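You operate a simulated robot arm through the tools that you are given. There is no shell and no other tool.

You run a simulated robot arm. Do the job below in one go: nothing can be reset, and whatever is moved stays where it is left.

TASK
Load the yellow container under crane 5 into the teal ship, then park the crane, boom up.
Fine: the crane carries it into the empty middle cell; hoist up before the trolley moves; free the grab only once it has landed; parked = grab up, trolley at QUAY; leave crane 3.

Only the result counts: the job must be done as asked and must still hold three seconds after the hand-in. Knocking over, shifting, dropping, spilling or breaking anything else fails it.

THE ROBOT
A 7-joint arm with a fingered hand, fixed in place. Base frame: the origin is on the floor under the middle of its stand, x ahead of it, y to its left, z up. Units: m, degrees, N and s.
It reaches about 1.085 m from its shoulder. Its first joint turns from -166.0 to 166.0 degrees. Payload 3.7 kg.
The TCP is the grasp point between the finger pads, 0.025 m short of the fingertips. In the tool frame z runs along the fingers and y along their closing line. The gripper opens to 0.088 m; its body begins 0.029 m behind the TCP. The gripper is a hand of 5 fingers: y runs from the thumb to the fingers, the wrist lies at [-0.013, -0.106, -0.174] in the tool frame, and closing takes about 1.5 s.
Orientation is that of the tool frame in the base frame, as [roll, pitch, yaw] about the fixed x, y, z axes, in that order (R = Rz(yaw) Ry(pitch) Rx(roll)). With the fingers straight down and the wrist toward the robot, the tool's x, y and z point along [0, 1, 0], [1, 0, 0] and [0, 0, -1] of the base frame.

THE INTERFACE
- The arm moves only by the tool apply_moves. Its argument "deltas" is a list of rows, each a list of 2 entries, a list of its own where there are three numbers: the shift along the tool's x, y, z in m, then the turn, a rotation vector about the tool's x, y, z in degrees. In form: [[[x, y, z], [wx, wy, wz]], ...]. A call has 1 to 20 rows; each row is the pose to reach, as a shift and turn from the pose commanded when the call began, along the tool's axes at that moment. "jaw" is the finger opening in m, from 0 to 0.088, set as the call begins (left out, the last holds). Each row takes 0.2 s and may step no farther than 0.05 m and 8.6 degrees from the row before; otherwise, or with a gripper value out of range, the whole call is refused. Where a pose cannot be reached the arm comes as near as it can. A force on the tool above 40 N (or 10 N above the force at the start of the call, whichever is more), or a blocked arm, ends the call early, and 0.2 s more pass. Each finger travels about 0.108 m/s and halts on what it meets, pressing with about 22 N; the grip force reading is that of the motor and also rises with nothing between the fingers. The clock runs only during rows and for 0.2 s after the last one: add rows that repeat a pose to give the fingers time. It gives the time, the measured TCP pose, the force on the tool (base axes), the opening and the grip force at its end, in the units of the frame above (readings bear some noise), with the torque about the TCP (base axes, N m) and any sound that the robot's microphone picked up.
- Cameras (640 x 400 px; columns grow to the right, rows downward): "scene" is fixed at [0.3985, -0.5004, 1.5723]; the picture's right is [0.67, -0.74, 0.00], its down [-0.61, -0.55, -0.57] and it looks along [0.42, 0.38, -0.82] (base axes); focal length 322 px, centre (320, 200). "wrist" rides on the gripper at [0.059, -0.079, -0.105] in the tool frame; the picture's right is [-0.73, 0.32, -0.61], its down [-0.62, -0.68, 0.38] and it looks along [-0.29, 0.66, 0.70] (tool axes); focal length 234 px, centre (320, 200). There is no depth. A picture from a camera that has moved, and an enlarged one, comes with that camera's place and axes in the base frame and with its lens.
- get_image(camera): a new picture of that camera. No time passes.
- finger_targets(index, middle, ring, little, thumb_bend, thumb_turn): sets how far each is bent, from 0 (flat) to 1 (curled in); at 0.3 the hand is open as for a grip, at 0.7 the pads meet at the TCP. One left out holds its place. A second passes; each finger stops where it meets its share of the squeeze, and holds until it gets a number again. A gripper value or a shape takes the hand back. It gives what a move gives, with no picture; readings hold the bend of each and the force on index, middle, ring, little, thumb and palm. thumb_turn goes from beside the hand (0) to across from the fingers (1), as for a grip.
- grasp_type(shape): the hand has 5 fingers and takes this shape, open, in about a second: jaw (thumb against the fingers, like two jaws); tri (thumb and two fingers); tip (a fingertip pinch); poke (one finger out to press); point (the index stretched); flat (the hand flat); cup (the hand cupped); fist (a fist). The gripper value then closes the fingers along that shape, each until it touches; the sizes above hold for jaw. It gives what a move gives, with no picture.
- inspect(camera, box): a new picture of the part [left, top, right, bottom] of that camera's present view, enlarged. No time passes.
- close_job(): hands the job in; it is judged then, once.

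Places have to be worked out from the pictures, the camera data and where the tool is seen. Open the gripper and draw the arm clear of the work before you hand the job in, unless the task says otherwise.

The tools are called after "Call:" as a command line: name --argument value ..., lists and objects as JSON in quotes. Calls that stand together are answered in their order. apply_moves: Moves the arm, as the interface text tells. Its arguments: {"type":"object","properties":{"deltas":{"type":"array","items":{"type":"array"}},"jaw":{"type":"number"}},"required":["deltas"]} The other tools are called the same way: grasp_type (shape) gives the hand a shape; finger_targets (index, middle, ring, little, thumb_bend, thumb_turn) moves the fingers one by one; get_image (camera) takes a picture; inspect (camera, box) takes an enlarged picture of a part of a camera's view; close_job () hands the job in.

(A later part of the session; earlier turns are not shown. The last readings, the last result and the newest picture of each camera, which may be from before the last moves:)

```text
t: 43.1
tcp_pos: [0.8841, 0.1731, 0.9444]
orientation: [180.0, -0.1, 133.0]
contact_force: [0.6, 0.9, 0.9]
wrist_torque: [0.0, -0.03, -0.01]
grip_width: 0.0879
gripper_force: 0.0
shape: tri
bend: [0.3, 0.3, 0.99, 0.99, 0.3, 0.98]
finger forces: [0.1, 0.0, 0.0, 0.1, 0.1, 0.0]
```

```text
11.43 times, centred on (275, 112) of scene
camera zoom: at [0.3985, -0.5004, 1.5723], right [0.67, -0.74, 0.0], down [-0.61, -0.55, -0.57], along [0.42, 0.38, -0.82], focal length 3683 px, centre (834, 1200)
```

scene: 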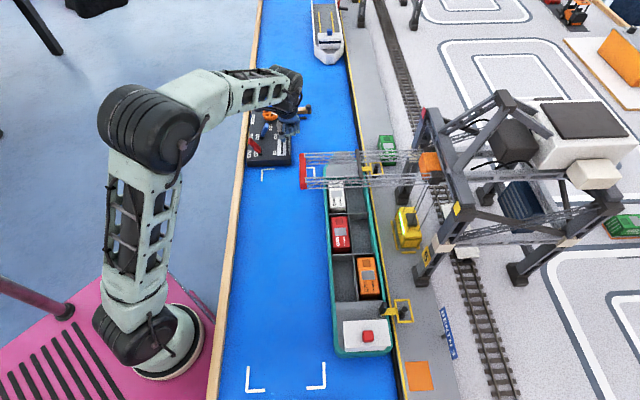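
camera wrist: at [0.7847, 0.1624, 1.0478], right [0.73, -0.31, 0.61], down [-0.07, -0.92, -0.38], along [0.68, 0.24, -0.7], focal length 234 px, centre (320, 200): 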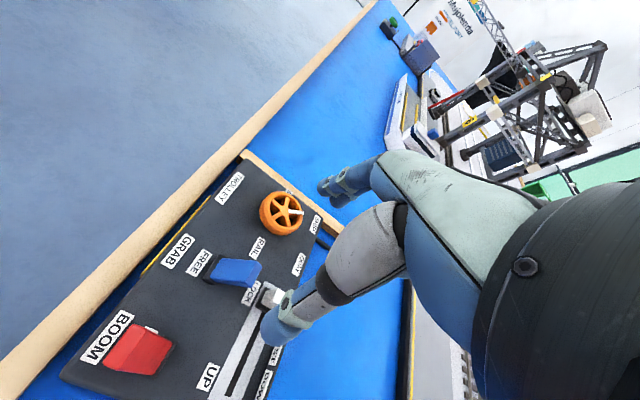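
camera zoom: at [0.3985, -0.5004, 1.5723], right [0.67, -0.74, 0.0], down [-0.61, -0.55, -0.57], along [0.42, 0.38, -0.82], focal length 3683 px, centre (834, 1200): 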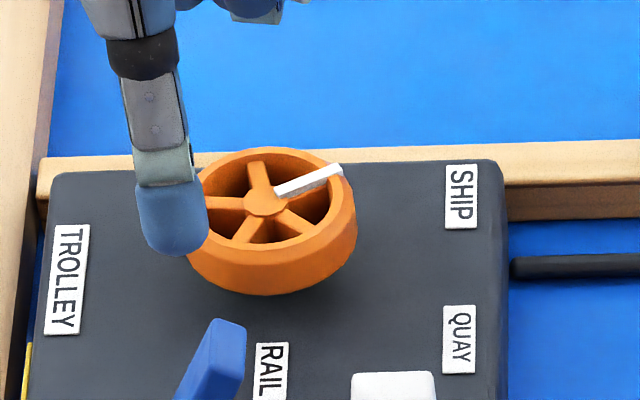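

The mark now points close to SHIP. I'll zoom in on the wheel and labels from the wrist camera to measure the angle more exactly.

Call:
inspect --camera "wrist" --box '[210, 150, 340, 290]'

Call:
inspect --camera "scene" --box '[340, 185, 400, 260]'

```text
2.86 times, centred on (275, 220) of wrist
camera zoom: at [0.7847, 0.1624, 1.0478], right [0.73, -0.31, 0.61], down [-0.07, -0.92, -0.38], along [0.68, 0.24, -0.7], focal length 669 px, centre (449, 143)
```

zoom: 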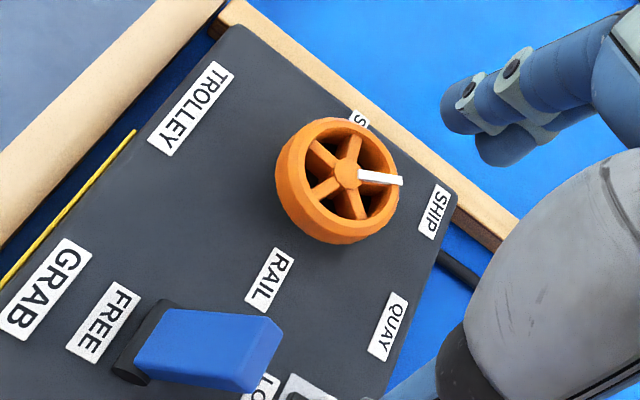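

```text
5.33 times, centred on (370, 222) of scene
camera zoom: at [0.3985, -0.5004, 1.5723], right [0.67, -0.74, 0.0], down [-0.61, -0.55, -0.57], along [0.42, 0.38, -0.82], focal length 1719 px, centre (53, 80)
```

zoom: 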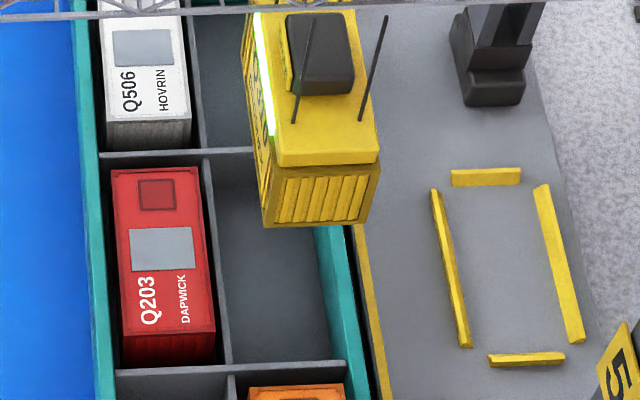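

The scene view alone leaves a few millimetres of doubt about lateral alignment. I'll move the hand back along the table, well clear of the boom, so the wrist camera can see the ship and hanging container from a second angle.

Call:
apply_moves --deltas '[[[0.02, 0, -0.04], [0, 0, 0]], [[0.05, 0, -0.08], [0, 0, 0]], [[0.08, 0, -0.12], [0, 0, 0]], [[0.1, -0.02, -0.156], [0, 0, 0]], [[0.1, -0.065, -0.156], [0, 0, 0]], [[0.1, -0.11, -0.156], [0, 0, 0]], [[0.1, -0.155, -0.156], [0, 0, 0]], [[0.1, -0.2, -0.156], [0, 0, 0]], [[0.1, -0.245, -0.156], [0, 0, 0]], [[0.1, -0.29, -0.156], [0, 0, 0]], [[0.1, -0.335, -0.156], [0, 0, 0]], [[0.1, -0.38, -0.156], [0, 0, 0]], [[0.1, -0.425, -0.156], [0, 0, 0]], [[0.1, -0.47, -0.156], [0, 0, 0]], [[0.1, -0.5, -0.156], [0, 0, 0]], [[0.1, -0.5, -0.156], [0, 0, 0]]]'

Call:
get_image --camera "scene"

```text
t: 46.5
tcp_pos: [0.4503, -0.0968, 1.1033]
orientation: [-180.0, 0.0, 133.0]
contact_force: [-0.1, 0.0, 0.6]
wrist_torque: [-0.02, 0.0, -0.02]
grip_width: 0.0873
gripper_force: 0.1
shape: tri
bend: [0.3, 0.3, 0.99, 0.99, 0.3, 0.98]
finger forces: [0.1, 0.1, 0.0, 0.1, 0.0, 0.0]
```

```text
taken
```

scene: 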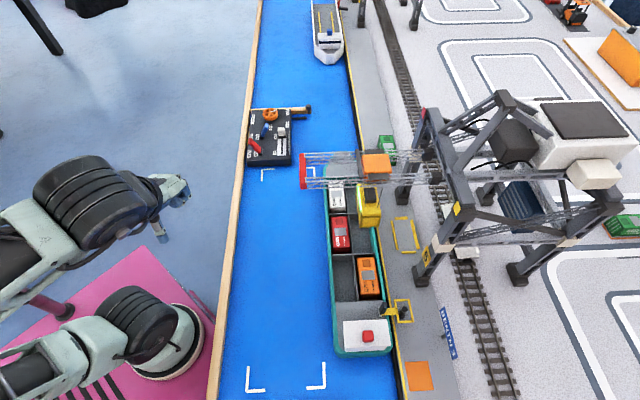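

The arm is clear of everything. I'll turn the hand so the wrist camera faces the ship.

Call:
apply_moves --deltas '[[[0, 0, 0], [0, 0, 8]], [[0, 0, 0], [0, 0, 16]], [[0, 0, 0], [0, 0, 24]], [[0, 0, 0], [0, 0, 32]], [[0, 0, 0], [0, 0, 40]], [[0, 0, 0], [0, 0, 48]], [[0, 0, 0], [0, 0, 56]], [[0, 0, 0], [0, 0, 64]], [[0, 0, 0], [0, 0, 72]], [[0, 0, 0], [0, 0, 80]], [[0, 0, 0], [0, 0, 88]], [[0, 0, 0], [0, 0, 88]]]'

Call:
get_image --camera "wrist"

Call:
get_image --camera "scene"

```text
t: 49.1
tcp_pos: [0.4475, -0.0948, 1.1034]
orientation: [-179.9, -0.1, 45.0]
contact_force: [0.0, 0.1, -0.5]
wrist_torque: [-0.04, 0.04, -0.04]
grip_width: 0.0877
gripper_force: 0.1
shape: tri
bend: [0.3, 0.3, 0.99, 0.99, 0.3, 0.98]
finger forces: [0.1, 0.0, 0.0, 0.0, 0.0, 0.1]
```

```text
taken
camera wrist: at [0.4336, 0.002, 1.2066], right [-0.29, -0.74, 0.61], down [-0.92, 0.04, -0.38], along [0.26, -0.67, -0.7], focal length 234 px, centre (320, 200)
```

wrist: 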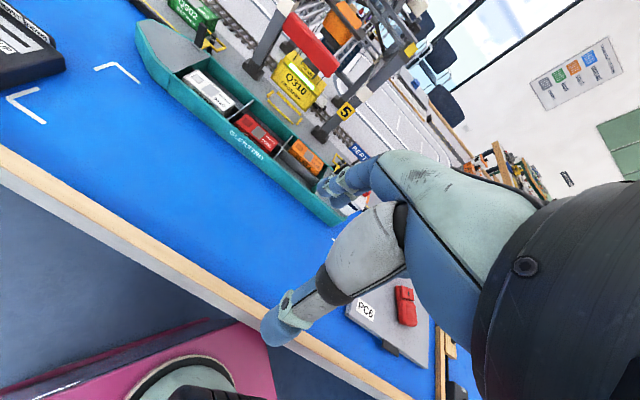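

```text
taken
```

scene: 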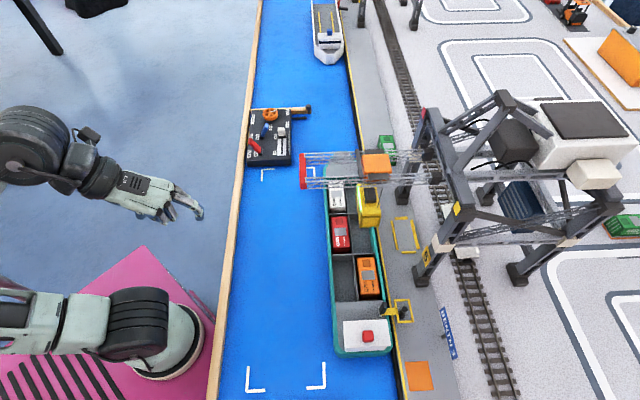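

The wrist camera now sees the ship and the hanging container from the side. I'll enlarge both views to triangulate.

Call:
inspect --camera "wrist" --box '[170, 20, 350, 190]'

Call:
inspect --camera "wrist" --box '[210, 40, 330, 160]'

Call:
inspect --camera "scene" --box '[325, 175, 395, 245]'

Call:
inspect --camera "scene" --box '[325, 235, 395, 305]'

```text
2.35 times, centred on (260, 105) of wrist
camera zoom: at [0.4336, 0.002, 1.2066], right [-0.29, -0.74, 0.61], down [-0.92, 0.04, -0.38], along [0.26, -0.67, -0.7], focal length 551 px, centre (461, 424)
```

zoom: 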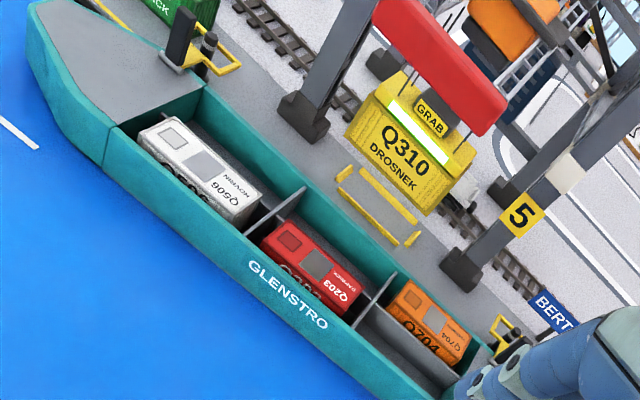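

```text
3.33 times, centred on (270, 100) of wrist
camera zoom: at [0.4336, 0.002, 1.2066], right [-0.29, -0.74, 0.61], down [-0.92, 0.04, -0.38], along [0.26, -0.67, -0.7], focal length 781 px, centre (487, 533)
```

zoom: 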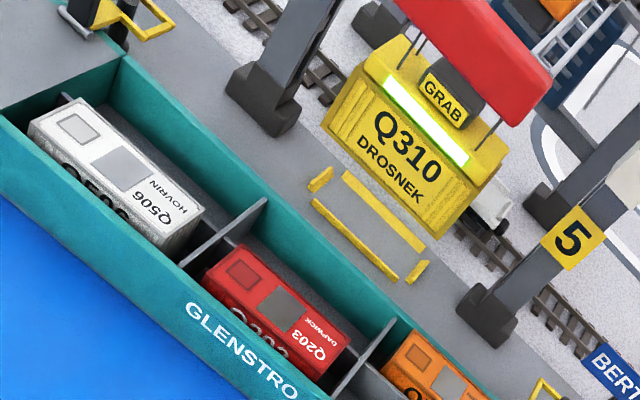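

```text
5.71 times, centred on (360, 210) of scene
camera zoom: at [0.3985, -0.5004, 1.5723], right [0.67, -0.74, 0.0], down [-0.61, -0.55, -0.57], along [0.42, 0.38, -0.82], focal length 1842 px, centre (91, 143)
```

zoom: 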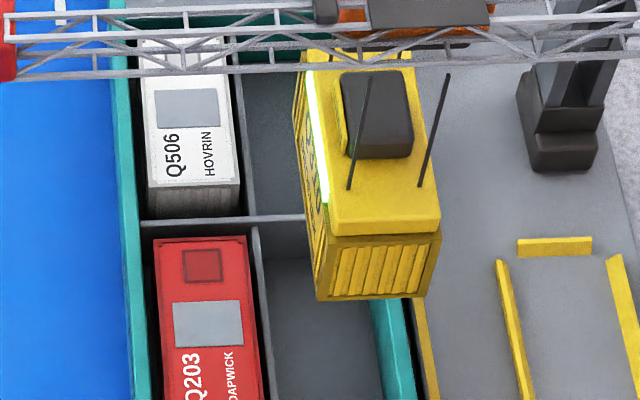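

```text
5.71 times, centred on (360, 270) of scene
camera zoom: at [0.3985, -0.5004, 1.5723], right [0.67, -0.74, 0.0], down [-0.61, -0.55, -0.57], along [0.42, 0.38, -0.82], focal length 1842 px, centre (91, -200)
```

zoom: 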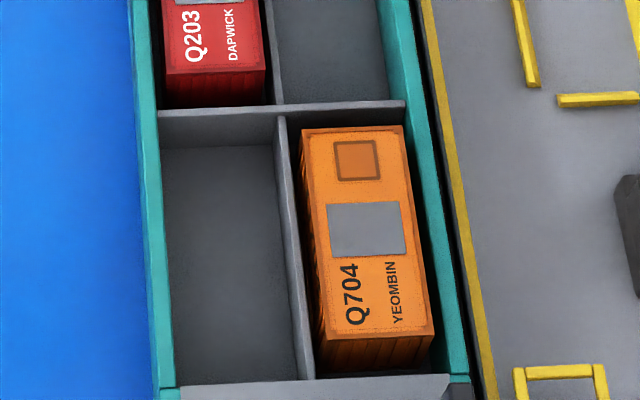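

Triangulating, the hanging container spans 0.7485–0.794 m across and the middle cell spans 0.741–0.798 m. It is centred within about 2 mm and also centred lengthwise. I'll return to the panel with the pointing finger to lower the hoist.

Call:
apply_moves --deltas '[[[0.04, 0, 0], [0, 0, -8]], [[0.08, 0, 0], [0, 0, -16]], [[0.12, 0, 0], [0, 0, -24]], [[0.16, 0, 0], [0, 0, -32]], [[0.2, 0, 0], [0, 0, -40]], [[0.24, 0, 0], [0, 0, -48]], [[0.28, 0, 0], [0, 0, -56]], [[0.32, 0, 0], [0, 0, -64]], [[0.36, 0, 0], [0, 0, -72]], [[0.4, 0, 0], [0, 0, -80]], [[0.44, 0, 0], [0, 0, -88]], [[0.44, 0, 0], [0, 0, -90]], [[0.44, 0, 0], [0, 0, -90]]]'

Call:
grasp_type --shape "point"

Call:
apply_moves --deltas '[[[0, 0, 0], [7.5, 0, 0]], [[0, 0, 0], [15, 0, 0]], [[0, 0, 0], [22.5, 0, 0]], [[0, 0, 0], [30, 0, 0]], [[0, 0, 0], [30, 0, 0]]]'

Call:
get_image --camera "scene"

```text
t: 51.9
tcp_pos: [0.7596, 0.2164, 1.1014]
orientation: [180.0, 0.1, 135.1]
contact_force: [0.1, 0.1, 0.3]
wrist_torque: [-0.02, 0.03, -0.01]
grip_width: 0.0877
gripper_force: 0.1
shape: tri
bend: [0.3, 0.3, 0.99, 0.99, 0.3, 0.98]
finger forces: [0.0, 0.0, 0.0, 0.0, 0.0, 0.0]
```

```text
t: 52.8
tcp_pos: [0.7583, 0.2164, 1.1023]
orientation: [-179.9, 0.0, 135.0]
contact_force: [-0.4, -0.4, 0.0]
wrist_torque: [-0.03, -0.02, 0.0]
grip_width: 0.0808
gripper_force: 0.1
shape: point
bend: [0.2, 1.0, 1.0, 1.0, 0.98, 0.88]
finger forces: [0.1, 0.0, 0.0, 0.0, 0.0, 0.1]
```

```text
t: 54.0
tcp_pos: [0.7596, 0.2161, 1.1021]
orientation: [-149.9, 0.0, 135.1]
contact_force: [0.0, -0.2, -0.3]
wrist_torque: [0.02, -0.02, 0.0]
grip_width: 0.0808
gripper_force: 0.0
shape: point
bend: [0.2, 1.0, 1.0, 1.0, 0.98, 0.88]
finger forces: [0.0, 0.1, 0.0, 0.0, 0.1, 0.0]
```

```text
taken
```

scene: 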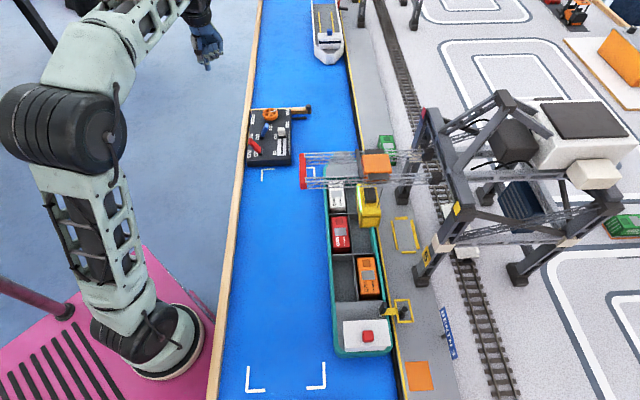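

Back near the panel in the same pose as before. I'll move to hover at the wheel side of the slider.

Call:
apply_moves --deltas '[[[-0.03, 0.0196, 0.0202], [0, 0, 0]], [[-0.06, 0.0391, 0.0404], [0, 0, 0]], [[-0.09, 0.0587, 0.0606], [0, 0, 0]], [[-0.12, 0.0782, 0.0807], [0, 0, 0]], [[-0.15, 0.0978, 0.1009], [0, 0, 0]], [[-0.179, 0.1173, 0.1211], [0, 0, 0]], [[-0.179, 0.1173, 0.1211], [0, 0, 0]]]'

Call:
inspect --camera "wrist" --box '[190, 80, 390, 300]'

Call:
inspect --camera "scene" --box '[235, 85, 325, 175]'

```text
t: 55.6
tcp_pos: [0.9145, 0.1176, 0.9366]
orientation: [-150.0, 0.0, 134.9]
contact_force: [-0.3, 0.9, 0.1]
wrist_torque: [0.0, 0.0, 0.04]
grip_width: 0.0804
gripper_force: 0.0
shape: point
bend: [0.2, 1.0, 1.0, 1.0, 0.98, 0.88]
finger forces: [0.0, 0.0, 0.0, 0.1, 0.0, 0.1]
```

```text
1.82 times, centred on (290, 190) of wrist
camera zoom: at [0.8617, 0.147, 1.066], right [0.93, -0.1, 0.36], down [-0.11, -0.99, 0.01], along [0.36, -0.05, -0.93], focal length 426 px, centre (374, 218)
```

zoom: 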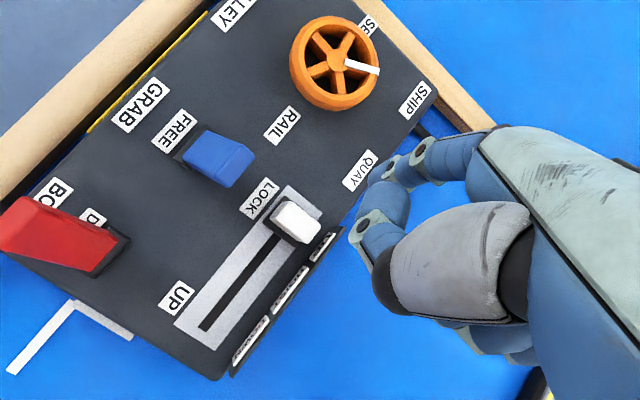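

```text
4.44 times, centred on (280, 130) of scene
camera zoom: at [0.3985, -0.5004, 1.5723], right [0.67, -0.74, 0.0], down [-0.61, -0.55, -0.57], along [0.42, 0.38, -0.82], focal length 1432 px, centre (498, 511)
```

zoom: 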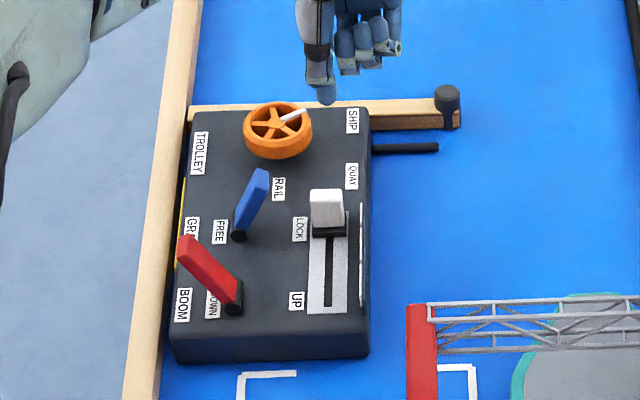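

The view matches the first slider approach, with the mark now at SHIP. I'll lower the finger beside the knob.

Call:
apply_moves --deltas '[[[0, 0.014, 0.0243], [0, 0, 0]], [[0, 0.028, 0.0485], [0, 0, 0]], [[0, 0.041, 0.071], [0, 0, 0]], [[0, 0.041, 0.071], [0, 0, 0]]]'

Call:
inspect --camera "wrist" --box '[190, 80, 390, 300]'

Call:
inspect --camera "scene" --box '[250, 95, 320, 165]'

```text
t: 56.6
tcp_pos: [0.9155, 0.1183, 0.8552]
orientation: [-149.9, 0.0, 135.0]
contact_force: [-0.2, -0.1, -0.9]
wrist_torque: [0.01, -0.01, 0.0]
grip_width: 0.0805
gripper_force: 0.1
shape: point
bend: [0.2, 1.0, 1.0, 1.0, 0.98, 0.88]
finger forces: [0.0, 0.1, 0.0, 0.0, 0.0, 0.1]
```

```text
1.82 times, centred on (290, 190) of wrist
camera zoom: at [0.8621, 0.1487, 0.9849], right [0.93, -0.1, 0.36], down [-0.11, -0.99, 0.01], along [0.36, -0.05, -0.93], focal length 426 px, centre (374, 218)
```

zoom: 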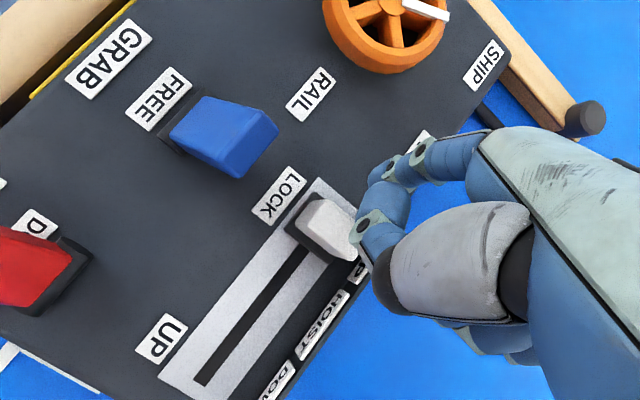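

```text
5.71 times, centred on (285, 130) of scene
camera zoom: at [0.3985, -0.5004, 1.5723], right [0.67, -0.74, 0.0], down [-0.61, -0.55, -0.57], along [0.42, 0.38, -0.82], focal length 1842 px, centre (520, 600)
```

zoom: 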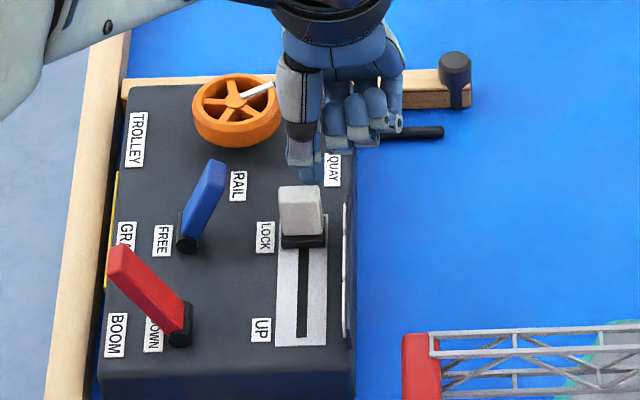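

Same geometry as the first time. I'll push the slider toward DOWN.

Call:
apply_moves --deltas '[[[0, -0.0087, 0.005], [0, 0, 0]], [[0, -0.0173, 0.01], [0, 0, 0]], [[0, -0.026, 0.015], [0, 0, 0]], [[0, -0.0346, 0.02], [0, 0, 0]], [[0, -0.0433, 0.025], [0, 0, 0]], [[0, -0.052, 0.03], [0, 0, 0]], [[0, -0.0606, 0.035], [0, 0, 0]], [[0, -0.0693, 0.04], [0, 0, 0]]]'

Call:
inspect --camera "scene" --box '[325, 165, 425, 265]'

Call:
inspect --camera "wrist" --box '[190, 80, 390, 300]'

```text
t: 58.4
tcp_pos: [0.8584, 0.0647, 0.8557]
orientation: [-150.1, 0.0, 135.1]
contact_force: [0.7, 0.1, -0.5]
wrist_torque: [0.01, -0.02, 0.02]
grip_width: 0.0
gripper_force: 0.0
shape: point
bend: [0.2, 1.0, 1.0, 1.0, 0.98, 0.88]
finger forces: [0.0, 0.1, 0.1, 0.1, 0.0, 0.0]
```

```text
4.00 times, centred on (375, 215) of scene
camera zoom: at [0.3985, -0.5004, 1.5723], right [0.67, -0.74, 0.0], down [-0.61, -0.55, -0.57], along [0.42, 0.38, -0.82], focal length 1289 px, centre (100, 140)
```

zoom: 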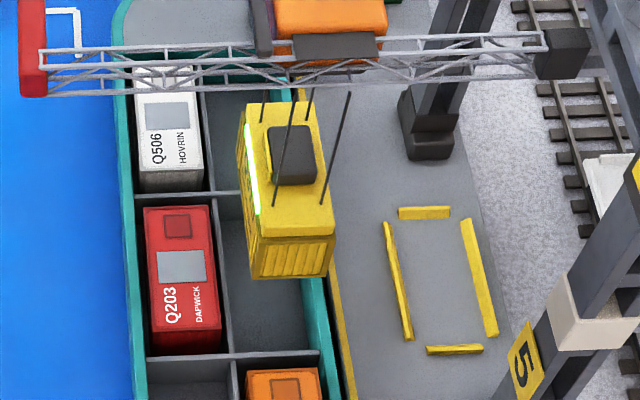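

```text
1.82 times, centred on (290, 190) of wrist
camera zoom: at [0.8055, 0.0931, 0.9855], right [0.93, -0.1, 0.36], down [-0.11, -0.99, 0.01], along [0.36, -0.05, -0.93], focal length 426 px, centre (374, 218)
```

zoom: 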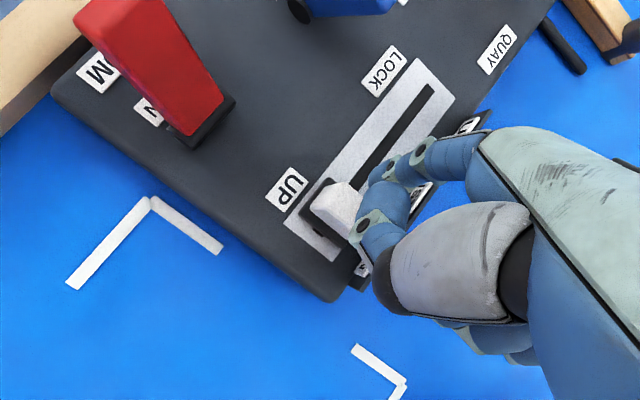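

The slider went to DOWN and the container is descending toward the cell. I'll hold still and watch it land.

Call:
apply_moves --deltas '[[[0, 0, 0], [0, 0, 0]], [[0, 0, 0], [0, 0, 0]], [[0, 0, 0], [0, 0, 0]], [[0, 0, 0], [0, 0, 0]], [[0, 0, 0], [0, 0, 0]], [[0, 0, 0], [0, 0, 0]], [[0, 0, 0], [0, 0, 0]], [[0, 0, 0], [0, 0, 0]], [[0, 0, 0], [0, 0, 0]], [[0, 0, 0], [0, 0, 0]], [[0, 0, 0], [0, 0, 0]], [[0, 0, 0], [0, 0, 0]]]'

Call:
inspect --camera "scene" --box '[325, 165, 425, 265]'

Call:
inspect --camera "scene" --box '[330, 190, 390, 250]'

```text
t: 61.0
tcp_pos: [0.8599, 0.0643, 0.856]
orientation: [-150.0, 0.0, 135.1]
contact_force: [-0.4, 0.5, -0.7]
wrist_torque: [0.01, -0.02, -0.02]
grip_width: 0.0001
gripper_force: 0.0
shape: point
bend: [0.2, 1.0, 1.0, 1.0, 0.98, 0.88]
finger forces: [0.0, 0.0, 0.0, 0.0, 0.1, 0.1]
```

```text
4.00 times, centred on (375, 215) of scene
camera zoom: at [0.3985, -0.5004, 1.5723], right [0.67, -0.74, 0.0], down [-0.61, -0.55, -0.57], along [0.42, 0.38, -0.82], focal length 1289 px, centre (100, 140)
```

zoom: 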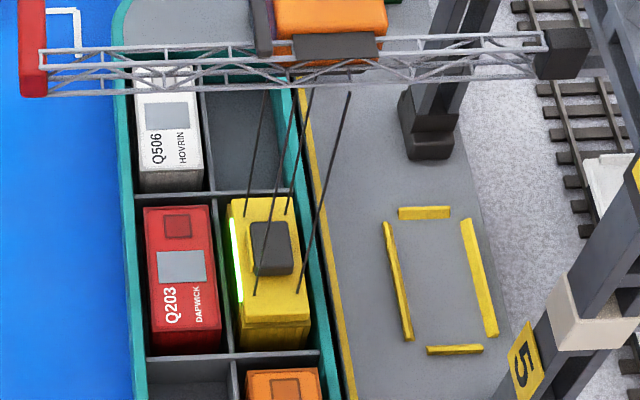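

```text
6.67 times, centred on (360, 220) of scene
camera zoom: at [0.3985, -0.5004, 1.5723], right [0.67, -0.74, 0.0], down [-0.61, -0.55, -0.57], along [0.42, 0.38, -0.82], focal length 2148 px, centre (53, 67)
```

zoom: 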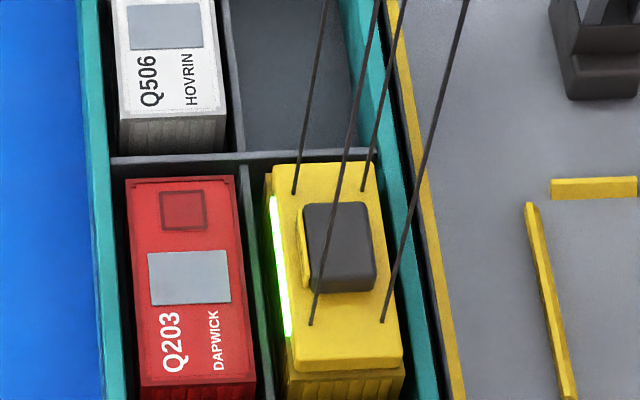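

The container is down in the middle cell beside the red one, with the ropes straight. I'll lift the finger and move over to the far side of the blue lever, then re-check that it has landed before freeing it.

Call:
apply_moves --deltas '[[[0, -0.02, -0.0346], [0, 0, 0]], [[0, -0.04, -0.0693], [0, 0, 0]], [[0.0156, -0.0032, -0.0906], [0, 0, 0]], [[0.0156, -0.0032, -0.0906], [0, 0, 0]], [[0.0156, -0.0032, -0.0906], [0, 0, 0]]]'

Call:
inspect --camera "scene" --box '[330, 190, 390, 250]'

Call:
inspect --camera "scene" --box '[240, 90, 310, 160]'

Call:
inspect --camera "wrist" --box '[190, 80, 390, 300]'

```text
t: 62.2
tcp_pos: [0.8776, 0.1042, 0.9365]
orientation: [-150.1, -0.1, 135.0]
contact_force: [-0.8, 0.1, -0.1]
wrist_torque: [0.02, -0.01, 0.0]
grip_width: 0.0
gripper_force: 0.1
shape: point
bend: [0.2, 1.0, 1.0, 1.0, 0.98, 0.88]
finger forces: [0.0, 0.1, 0.0, 0.1, 0.1, 0.0]
```

```text
6.67 times, centred on (360, 220) of scene
camera zoom: at [0.3985, -0.5004, 1.5723], right [0.67, -0.74, 0.0], down [-0.61, -0.55, -0.57], along [0.42, 0.38, -0.82], focal length 2148 px, centre (53, 67)
```

zoom: 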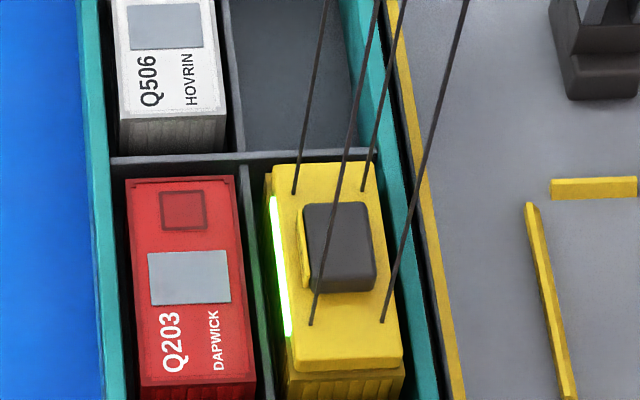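

```text
5.71 times, centred on (275, 125) of scene
camera zoom: at [0.3985, -0.5004, 1.5723], right [0.67, -0.74, 0.0], down [-0.61, -0.55, -0.57], along [0.42, 0.38, -0.82], focal length 1842 px, centre (577, 629)
```

zoom: 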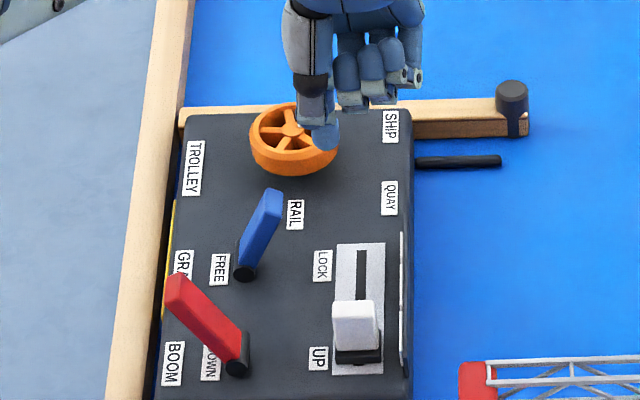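

```text
1.82 times, centred on (290, 190) of wrist
camera zoom: at [0.825, 0.1335, 1.0659], right [0.93, -0.1, 0.36], down [-0.11, -0.99, 0.01], along [0.36, -0.05, -0.93], focal length 426 px, centre (374, 218)
```

zoom: 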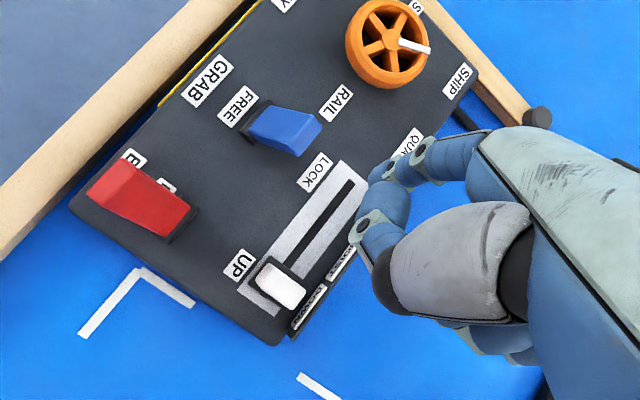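

The container has not moved since, so it has landed. The finger is 1 cm beyond the blue lever's tip, so I'll lower it there.

Call:
apply_moves --deltas '[[[0, 0.0115, 0.0196], [0, 0, 0]], [[0, 0.023, 0.0392], [0, 0, 0]], [[0, 0.034, 0.0589], [0, 0, 0]], [[0, 0.034, 0.0589], [0, 0, 0]]]'

Call:
inspect --camera "scene" --box '[240, 90, 310, 160]'

Call:
inspect --camera "wrist" --box '[190, 80, 390, 300]'

```text
t: 63.2
tcp_pos: [0.877, 0.1014, 0.8681]
orientation: [-150.1, 0.0, 135.0]
contact_force: [0.7, 0.1, 0.1]
wrist_torque: [0.02, 0.01, 0.03]
grip_width: 0.0001
gripper_force: 0.0
shape: point
bend: [0.2, 1.0, 1.0, 1.0, 0.98, 0.88]
finger forces: [0.0, 0.0, 0.0, 0.0, 0.1, 0.0]
```

```text
5.71 times, centred on (275, 125) of scene
camera zoom: at [0.3985, -0.5004, 1.5723], right [0.67, -0.74, 0.0], down [-0.61, -0.55, -0.57], along [0.42, 0.38, -0.82], focal length 1842 px, centre (577, 629)
```

zoom: 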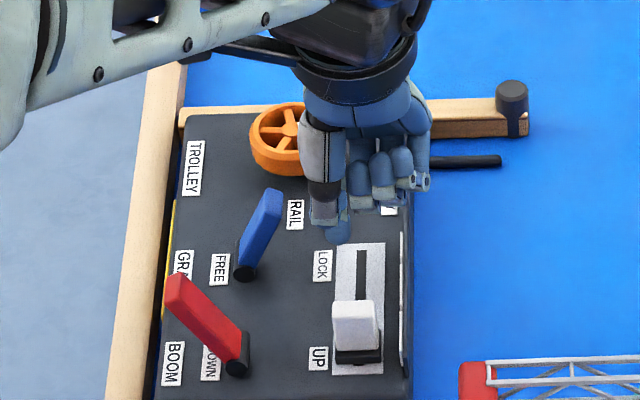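

```text
1.82 times, centred on (290, 190) of wrist
camera zoom: at [0.8232, 0.1324, 0.9979], right [0.93, -0.1, 0.36], down [-0.11, -0.99, 0.01], along [0.36, -0.05, -0.93], focal length 426 px, centre (374, 218)
```

zoom: 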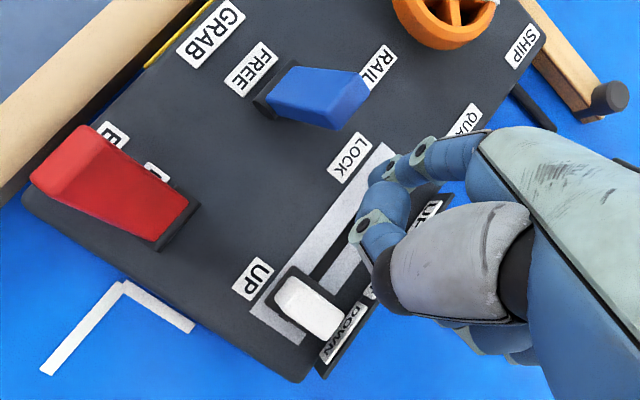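

The fingertip is on the far side of the blue lever with no contact. I'll pull it toward FREE slowly.

Call:
apply_moves --deltas '[[[0.008, 0, 0], [0, 0, 0]], [[0.016, 0, 0], [0, 0, 0]], [[0.024, 0, 0], [0, 0, 0]], [[0.032, 0, 0], [0, 0, 0]]]'

Call:
inspect --camera "scene" --box '[240, 90, 310, 160]'

```text
t: 64.2
tcp_pos: [0.8543, 0.1265, 0.8677]
orientation: [-149.9, 0.1, 135.0]
contact_force: [1.0, 0.0, 0.7]
wrist_torque: [0.0, -0.02, -0.04]
grip_width: 0.0807
gripper_force: 0.1
shape: point
bend: [0.2, 1.0, 1.0, 1.0, 0.98, 0.88]
finger forces: [0.7, 0.0, 0.0, 0.0, 0.0, 0.0]
```

```text
5.71 times, centred on (275, 125) of scene
camera zoom: at [0.3985, -0.5004, 1.5723], right [0.67, -0.74, 0.0], down [-0.61, -0.55, -0.57], along [0.42, 0.38, -0.82], focal length 1842 px, centre (577, 629)
```

zoom: 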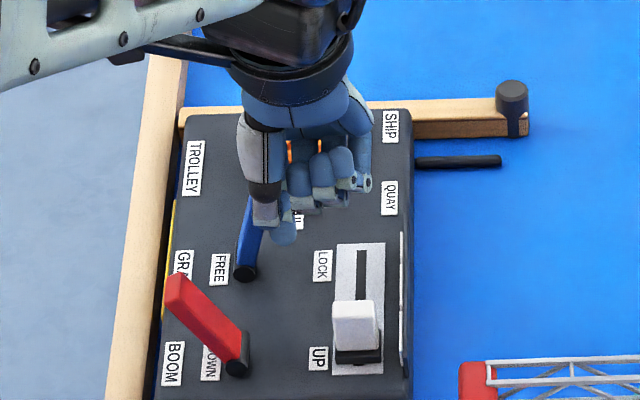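

The lever is moving with the finger. I'll continue toward FREE in small steps.

Call:
apply_moves --deltas '[[[0.007, 0, 0], [0, 0, 0]], [[0.014, 0, 0], [0, 0, 0]], [[0.02, 0, 0], [0, 0, 0]], [[0.02, 0, 0], [0, 0, 0]]]'

Call:
inspect --camera "scene" --box '[240, 90, 310, 160]'

Call:
inspect --camera "wrist" --box '[190, 80, 390, 300]'

Call:
inspect --camera "scene" --box '[330, 190, 390, 250]'

```text
t: 65.2
tcp_pos: [0.8404, 0.14, 0.869]
orientation: [-150.0, 0.0, 135.0]
contact_force: [0.1, -0.7, -0.5]
wrist_torque: [0.03, -0.03, -0.01]
grip_width: 0.0807
gripper_force: 0.1
shape: point
bend: [0.2, 1.0, 1.0, 1.0, 0.98, 0.88]
finger forces: [0.0, 0.0, 0.0, 0.0, 0.0, 0.1]
```

```text
5.71 times, centred on (275, 125) of scene
camera zoom: at [0.3985, -0.5004, 1.5723], right [0.67, -0.74, 0.0], down [-0.61, -0.55, -0.57], along [0.42, 0.38, -0.82], focal length 1842 px, centre (577, 629)
```

zoom: 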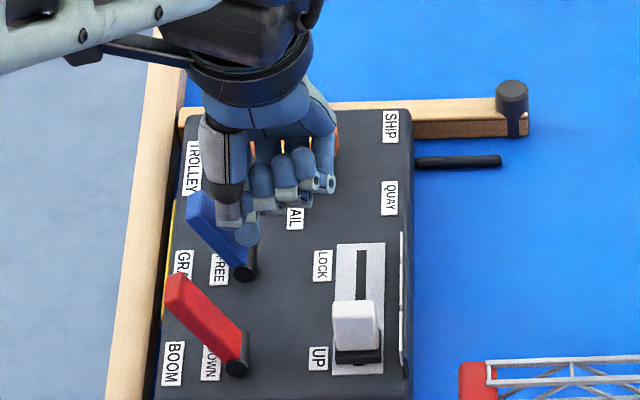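

```text
1.82 times, centred on (290, 190) of wrist
camera zoom: at [0.7869, 0.1698, 0.9983], right [0.93, -0.1, 0.36], down [-0.11, -0.99, 0.01], along [0.36, -0.05, -0.93], focal length 426 px, centre (374, 218)
```

zoom: 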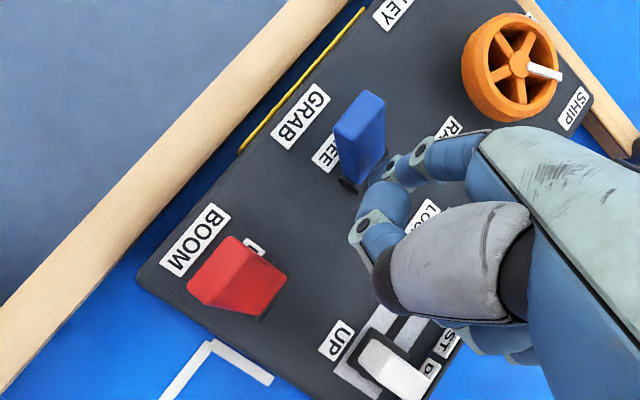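

```text
6.67 times, centred on (360, 220) of scene
camera zoom: at [0.3985, -0.5004, 1.5723], right [0.67, -0.74, 0.0], down [-0.61, -0.55, -0.57], along [0.42, 0.38, -0.82], focal length 2148 px, centre (53, 67)
```

zoom: 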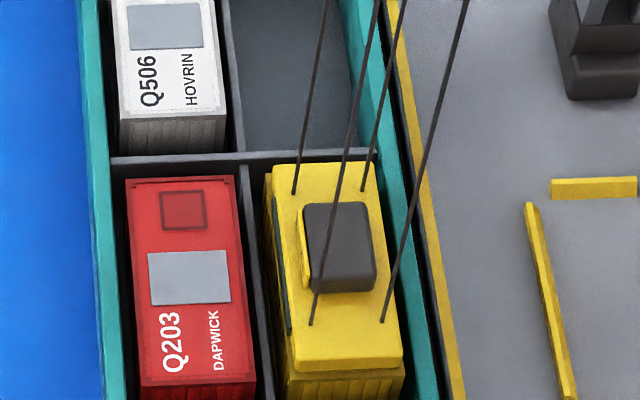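

The lever snapped to FREE and the grab's lamp went out. I'll lift and move to the DOWN-end side of the slider to hoist the empty grab.

Call:
apply_moves --deltas '[[[0, -0.0175, -0.0303], [0, 0, 0]], [[0, -0.035, -0.0606], [0, 0, 0]], [[-0.022, -0.0644, -0.0436], [0, 0, 0]], [[-0.045, -0.0939, -0.0266], [0, 0, 0]], [[-0.067, -0.1231, -0.0097], [0, 0, 0]], [[-0.067, -0.1231, -0.0097], [0, 0, 0]]]'

Call:
inspect --camera "scene" --box '[235, 95, 325, 175]'

Call:
inspect --camera "wrist" --box '[190, 80, 390, 300]'

```text
t: 66.6
tcp_pos: [0.8167, 0.02, 0.9385]
orientation: [-150.0, 0.0, 135.0]
contact_force: [-0.2, 0.8, -0.1]
wrist_torque: [-0.01, -0.01, 0.0]
grip_width: 0.0804
gripper_force: 0.2
shape: point
bend: [0.2, 1.0, 1.0, 1.0, 0.98, 0.88]
finger forces: [0.0, 0.0, 0.0, 0.0, 0.0, 0.0]
```

```text
5.00 times, centred on (280, 135) of scene
camera zoom: at [0.3985, -0.5004, 1.5723], right [0.67, -0.74, 0.0], down [-0.61, -0.55, -0.57], along [0.42, 0.38, -0.82], focal length 1611 px, centre (520, 525)
```

zoom: 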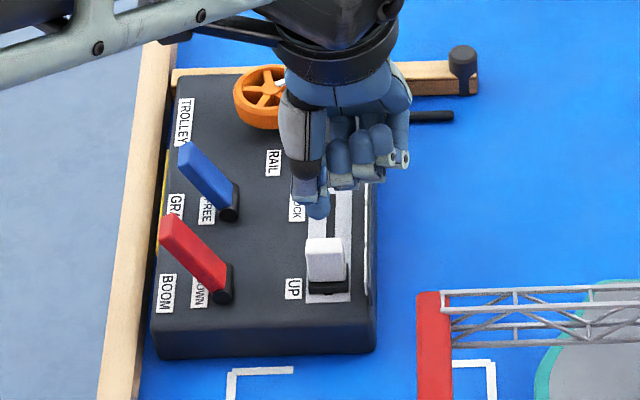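

```text
1.82 times, centred on (290, 190) of wrist
camera zoom: at [0.7621, 0.0509, 1.0686], right [0.93, -0.1, 0.36], down [-0.11, -0.99, 0.01], along [0.36, -0.05, -0.93], focal length 426 px, centre (374, 218)
```

zoom: 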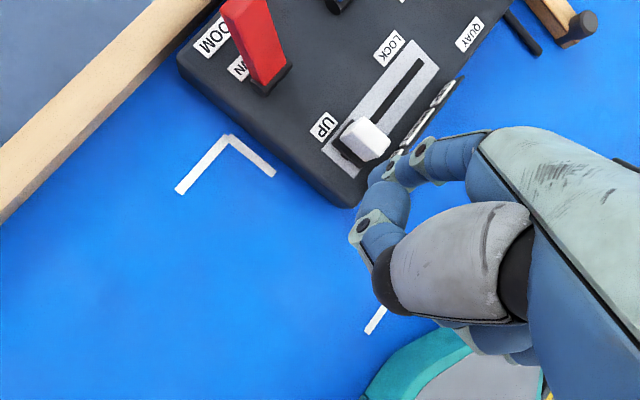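

The pose matches the earlier approach and the blue lever sits fully at FREE. I'll lower beside the knob, then push toward UP.

Call:
apply_moves --deltas '[[[0, 0.014, 0.0243], [0, 0, 0]], [[0, 0.028, 0.0485], [0, 0, 0]], [[0, 0.0415, 0.072], [0, 0, 0]], [[0, 0.0415, 0.072], [0, 0, 0]]]'

Call:
apply_moves --deltas '[[[0, 0.0087, -0.005], [0, 0, 0]], [[0, 0.0173, -0.01], [0, 0, 0]], [[0, 0.026, -0.015], [0, 0, 0]], [[0, 0.0346, -0.02], [0, 0, 0]], [[0, 0.0433, -0.025], [0, 0, 0]], [[0, 0.052, -0.03], [0, 0, 0]], [[0, 0.0606, -0.035], [0, 0, 0]]]'

Call:
inspect --camera "wrist" --box '[190, 80, 390, 300]'

Call:
inspect --camera "scene" --box '[325, 165, 425, 265]'

```text
t: 67.6
tcp_pos: [0.8164, 0.0203, 0.856]
orientation: [-149.9, 0.0, 135.0]
contact_force: [-0.1, 0.2, -0.6]
wrist_torque: [-0.01, 0.03, -0.01]
grip_width: 0.081
gripper_force: 0.1
shape: point
bend: [0.2, 1.0, 1.0, 1.0, 0.98, 0.88]
finger forces: [0.0, 0.1, 0.0, 0.0, 0.0, 0.0]
```

```text
t: 69.2
tcp_pos: [0.8656, 0.0708, 0.8553]
orientation: [-150.1, 0.0, 135.1]
contact_force: [-0.4, 0.0, -0.7]
wrist_torque: [0.04, 0.02, -0.01]
grip_width: 0.0805
gripper_force: 0.1
shape: point
bend: [0.2, 1.0, 1.0, 1.0, 0.98, 0.88]
finger forces: [0.1, 0.0, 0.0, 0.1, 0.1, 0.1]
```

```text
1.82 times, centred on (290, 190) of wrist
camera zoom: at [0.8117, 0.1005, 0.9854], right [0.93, -0.1, 0.36], down [-0.11, -0.99, 0.01], along [0.36, -0.05, -0.93], focal length 426 px, centre (374, 218)
```

zoom: 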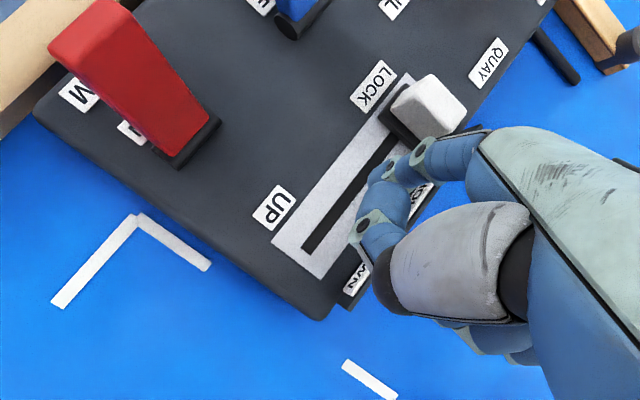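

```text
4.00 times, centred on (375, 215) of scene
camera zoom: at [0.3985, -0.5004, 1.5723], right [0.67, -0.74, 0.0], down [-0.61, -0.55, -0.57], along [0.42, 0.38, -0.82], focal length 1289 px, centre (100, 140)
```

zoom: 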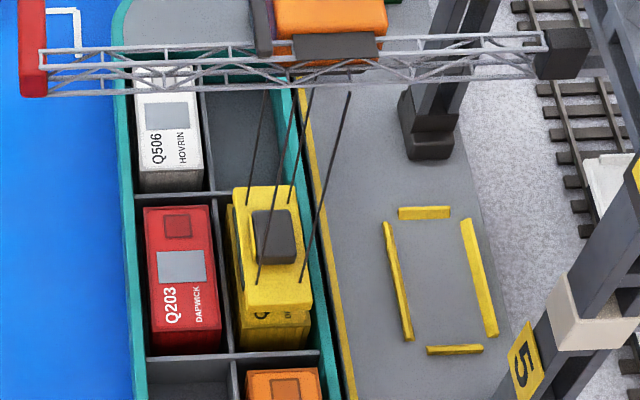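

The grab is rising and the container stays in its cell. I'll raise the finger clear and wait for the grab to reach the top.

Call:
apply_moves --deltas '[[[0, -0.02, -0.0346], [0, 0, 0]], [[0, -0.04, -0.0693], [0, 0, 0]], [[0, -0.06, -0.104], [0, 0, 0]], [[0, -0.06, -0.104], [0, 0, 0]], [[0, -0.06, -0.104], [0, 0, 0]], [[0, -0.06, -0.104], [0, 0, 0]], [[0, -0.06, -0.104], [0, 0, 0]], [[0, -0.06, -0.104], [0, 0, 0]], [[0, -0.06, -0.104], [0, 0, 0]], [[0, -0.06, -0.104], [0, 0, 0]]]'

Call:
inspect --camera "scene" --box '[325, 165, 425, 265]'

Call:
inspect --camera "scene" --box '[235, 95, 325, 175]'

```text
t: 71.4
tcp_pos: [0.8651, 0.0694, 0.9755]
orientation: [-150.0, 0.0, 135.0]
contact_force: [-0.1, 0.4, 0.0]
wrist_torque: [-0.01, 0.02, 0.02]
grip_width: 0.0808
gripper_force: 0.1
shape: point
bend: [0.2, 1.0, 1.0, 1.0, 0.98, 0.88]
finger forces: [0.0, 0.1, 0.0, 0.0, 0.1, 0.0]
```

```text
4.00 times, centred on (375, 215) of scene
camera zoom: at [0.3985, -0.5004, 1.5723], right [0.67, -0.74, 0.0], down [-0.61, -0.55, -0.57], along [0.42, 0.38, -0.82], focal length 1289 px, centre (100, 140)
```

zoom: 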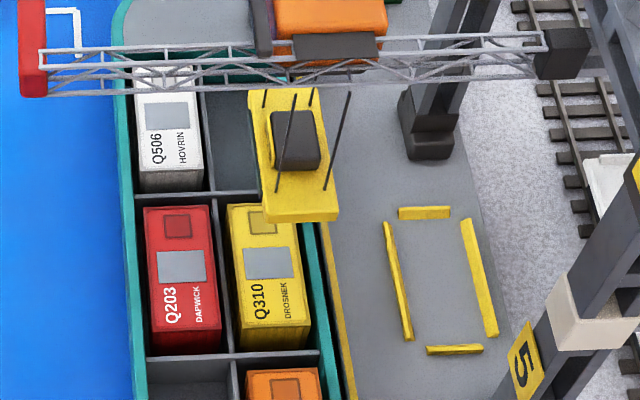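

```text
5.00 times, centred on (280, 135) of scene
camera zoom: at [0.3985, -0.5004, 1.5723], right [0.67, -0.74, 0.0], down [-0.61, -0.55, -0.57], along [0.42, 0.38, -0.82], focal length 1611 px, centre (520, 525)
```

zoom: 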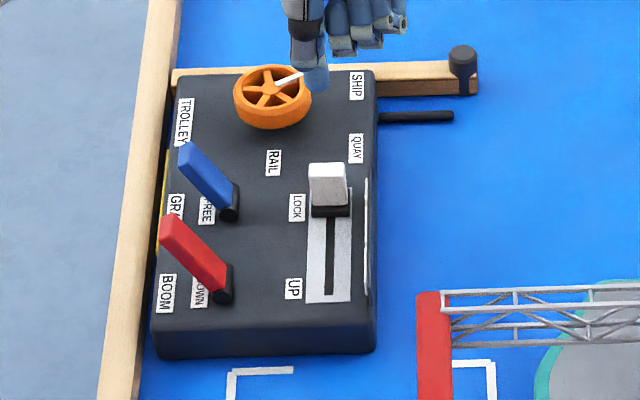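

The yellow container sits neatly in the middle cell and the slider is back at UP. Now I'll level the hand, open it in the three-finger shape, and move over the wheel to turn it back to QUAY.

Call:
apply_moves --deltas '[[[0, 0, 0], [-7.5, 0, 0]], [[0, 0, 0], [-15, 0, 0]], [[0, 0, 0], [-22.5, 0, 0]], [[0, 0, 0], [-30, 0, 0]], [[0, 0, 0], [-30, 0, 0]]]'

Call:
grasp_type --shape "tri"

Call:
apply_moves --deltas '[[[0.0148, 0.0416, 0], [0, 0, 0]], [[0.0296, 0.0833, 0], [0, 0, 0]], [[0.0444, 0.1249, 0], [0, 0, 0]], [[0.0592, 0.1665, 0], [0, 0, 0]], [[0.0592, 0.1665, 0.03], [0, 0, 0]], [[0.0592, 0.1665, 0.06], [0, 0, 0]], [[0.0592, 0.1665, 0.085], [0, 0, 0]], [[0.0592, 0.1665, 0.085], [0, 0, 0]]]'

Call:
get_image --camera "wrist"

Call:
get_image --camera "scene"

```text
t: 72.6
tcp_pos: [0.8659, 0.0698, 0.9747]
orientation: [179.9, 0.0, 134.9]
contact_force: [1.0, 0.9, 0.2]
wrist_torque: [-0.01, 0.02, -0.01]
grip_width: 0.0804
gripper_force: 0.0
shape: point
bend: [0.2, 1.0, 1.0, 1.0, 0.98, 0.88]
finger forces: [0.0, 0.0, 0.0, 0.1, 0.1, 0.0]
```

```text
t: 73.5
tcp_pos: [0.867, 0.0701, 0.9754]
orientation: [180.0, -0.1, 135.0]
contact_force: [1.0, 0.0, -0.7]
wrist_torque: [0.0, -0.03, 0.0]
grip_width: 0.0877
gripper_force: 0.1
shape: tri
bend: [0.3, 0.3, 0.99, 0.99, 0.3, 0.97]
finger forces: [0.1, 0.0, 0.0, 0.1, 0.1, 0.1]
```

```text
t: 75.3
tcp_pos: [0.9449, 0.2297, 0.8884]
orientation: [-180.0, 0.0, 135.0]
contact_force: [0.2, 0.4, -0.5]
wrist_torque: [0.03, 0.03, -0.02]
grip_width: 0.0877
gripper_force: 0.1
shape: tri
bend: [0.3, 0.3, 0.99, 0.99, 0.3, 0.97]
finger forces: [0.1, 0.0, 0.1, 0.1, 0.0, 0.1]
```

```text
taken
camera wrist: at [0.846, 0.2151, 0.9936], right [0.74, -0.28, 0.61], down [-0.04, -0.92, -0.38], along [0.67, 0.26, -0.7], focal length 234 px, centre (320, 200)
```

wrist: 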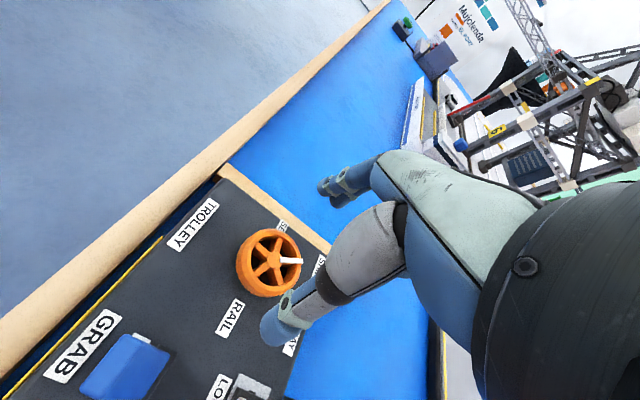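

```text
taken
```

scene: 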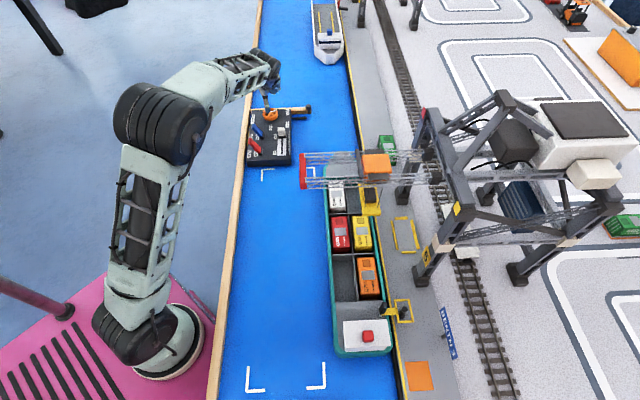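

The wheel is centred under the hand and the grab is fully up. I'll lower to the same grip height as before with a small centring correction.

Call:
apply_moves --deltas '[[[0.001, -0.001, 0.015], [0, 0, 0]], [[0.002, -0.002, 0.03], [0, 0, 0]], [[0.002, -0.002, 0.045], [0, 0, 0]], [[0.002, -0.002, 0.055], [0, 0, 0]], [[0.002, -0.002, 0.0615], [0, 0, 0]], [[0.002, -0.002, 0.0615], [0, 0, 0]]]'

Call:
inspect --camera "wrist" --box '[240, 140, 400, 320]'

Call:
inspect --camera "scene" --box '[235, 85, 305, 145]'

```text
t: 76.7
tcp_pos: [0.9403, 0.2298, 0.8287]
orientation: [180.0, -0.1, 135.1]
contact_force: [-0.1, -0.4, 0.3]
wrist_torque: [-0.02, 0.01, 0.0]
grip_width: 0.0878
gripper_force: 0.1
shape: tri
bend: [0.3, 0.3, 0.99, 0.99, 0.3, 0.97]
finger forces: [0.1, 0.1, 0.0, 0.0, 0.0, 0.0]
```

```text
2.22 times, centred on (320, 230) of wrist
camera zoom: at [0.8422, 0.215, 0.933], right [0.74, -0.28, 0.61], down [-0.04, -0.92, -0.38], along [0.67, 0.26, -0.7], focal length 520 px, centre (320, 133)
```

zoom: 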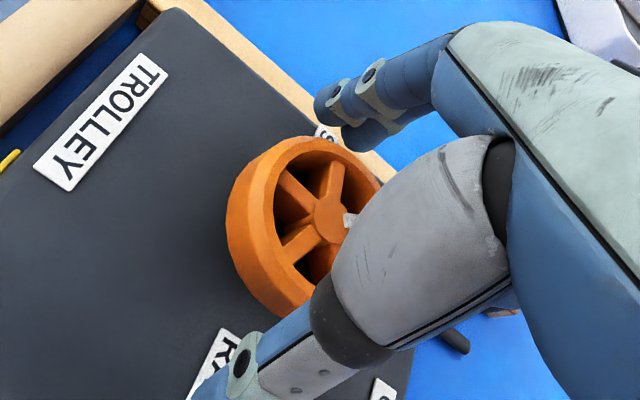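

```text
6.67 times, centred on (270, 115) of scene
camera zoom: at [0.3985, -0.5004, 1.5723], right [0.67, -0.74, 0.0], down [-0.61, -0.55, -0.57], along [0.42, 0.38, -0.82], focal length 2148 px, centre (653, 767)
```

zoom: 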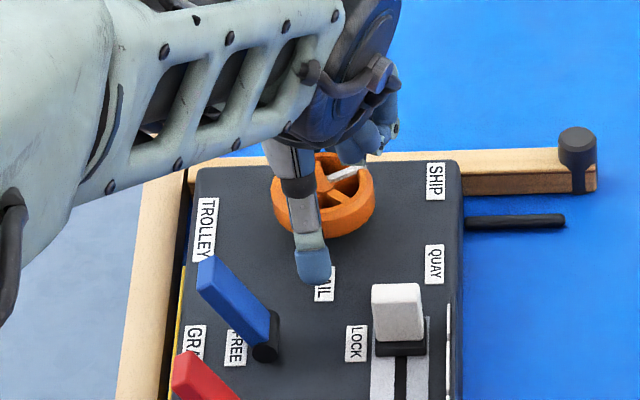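

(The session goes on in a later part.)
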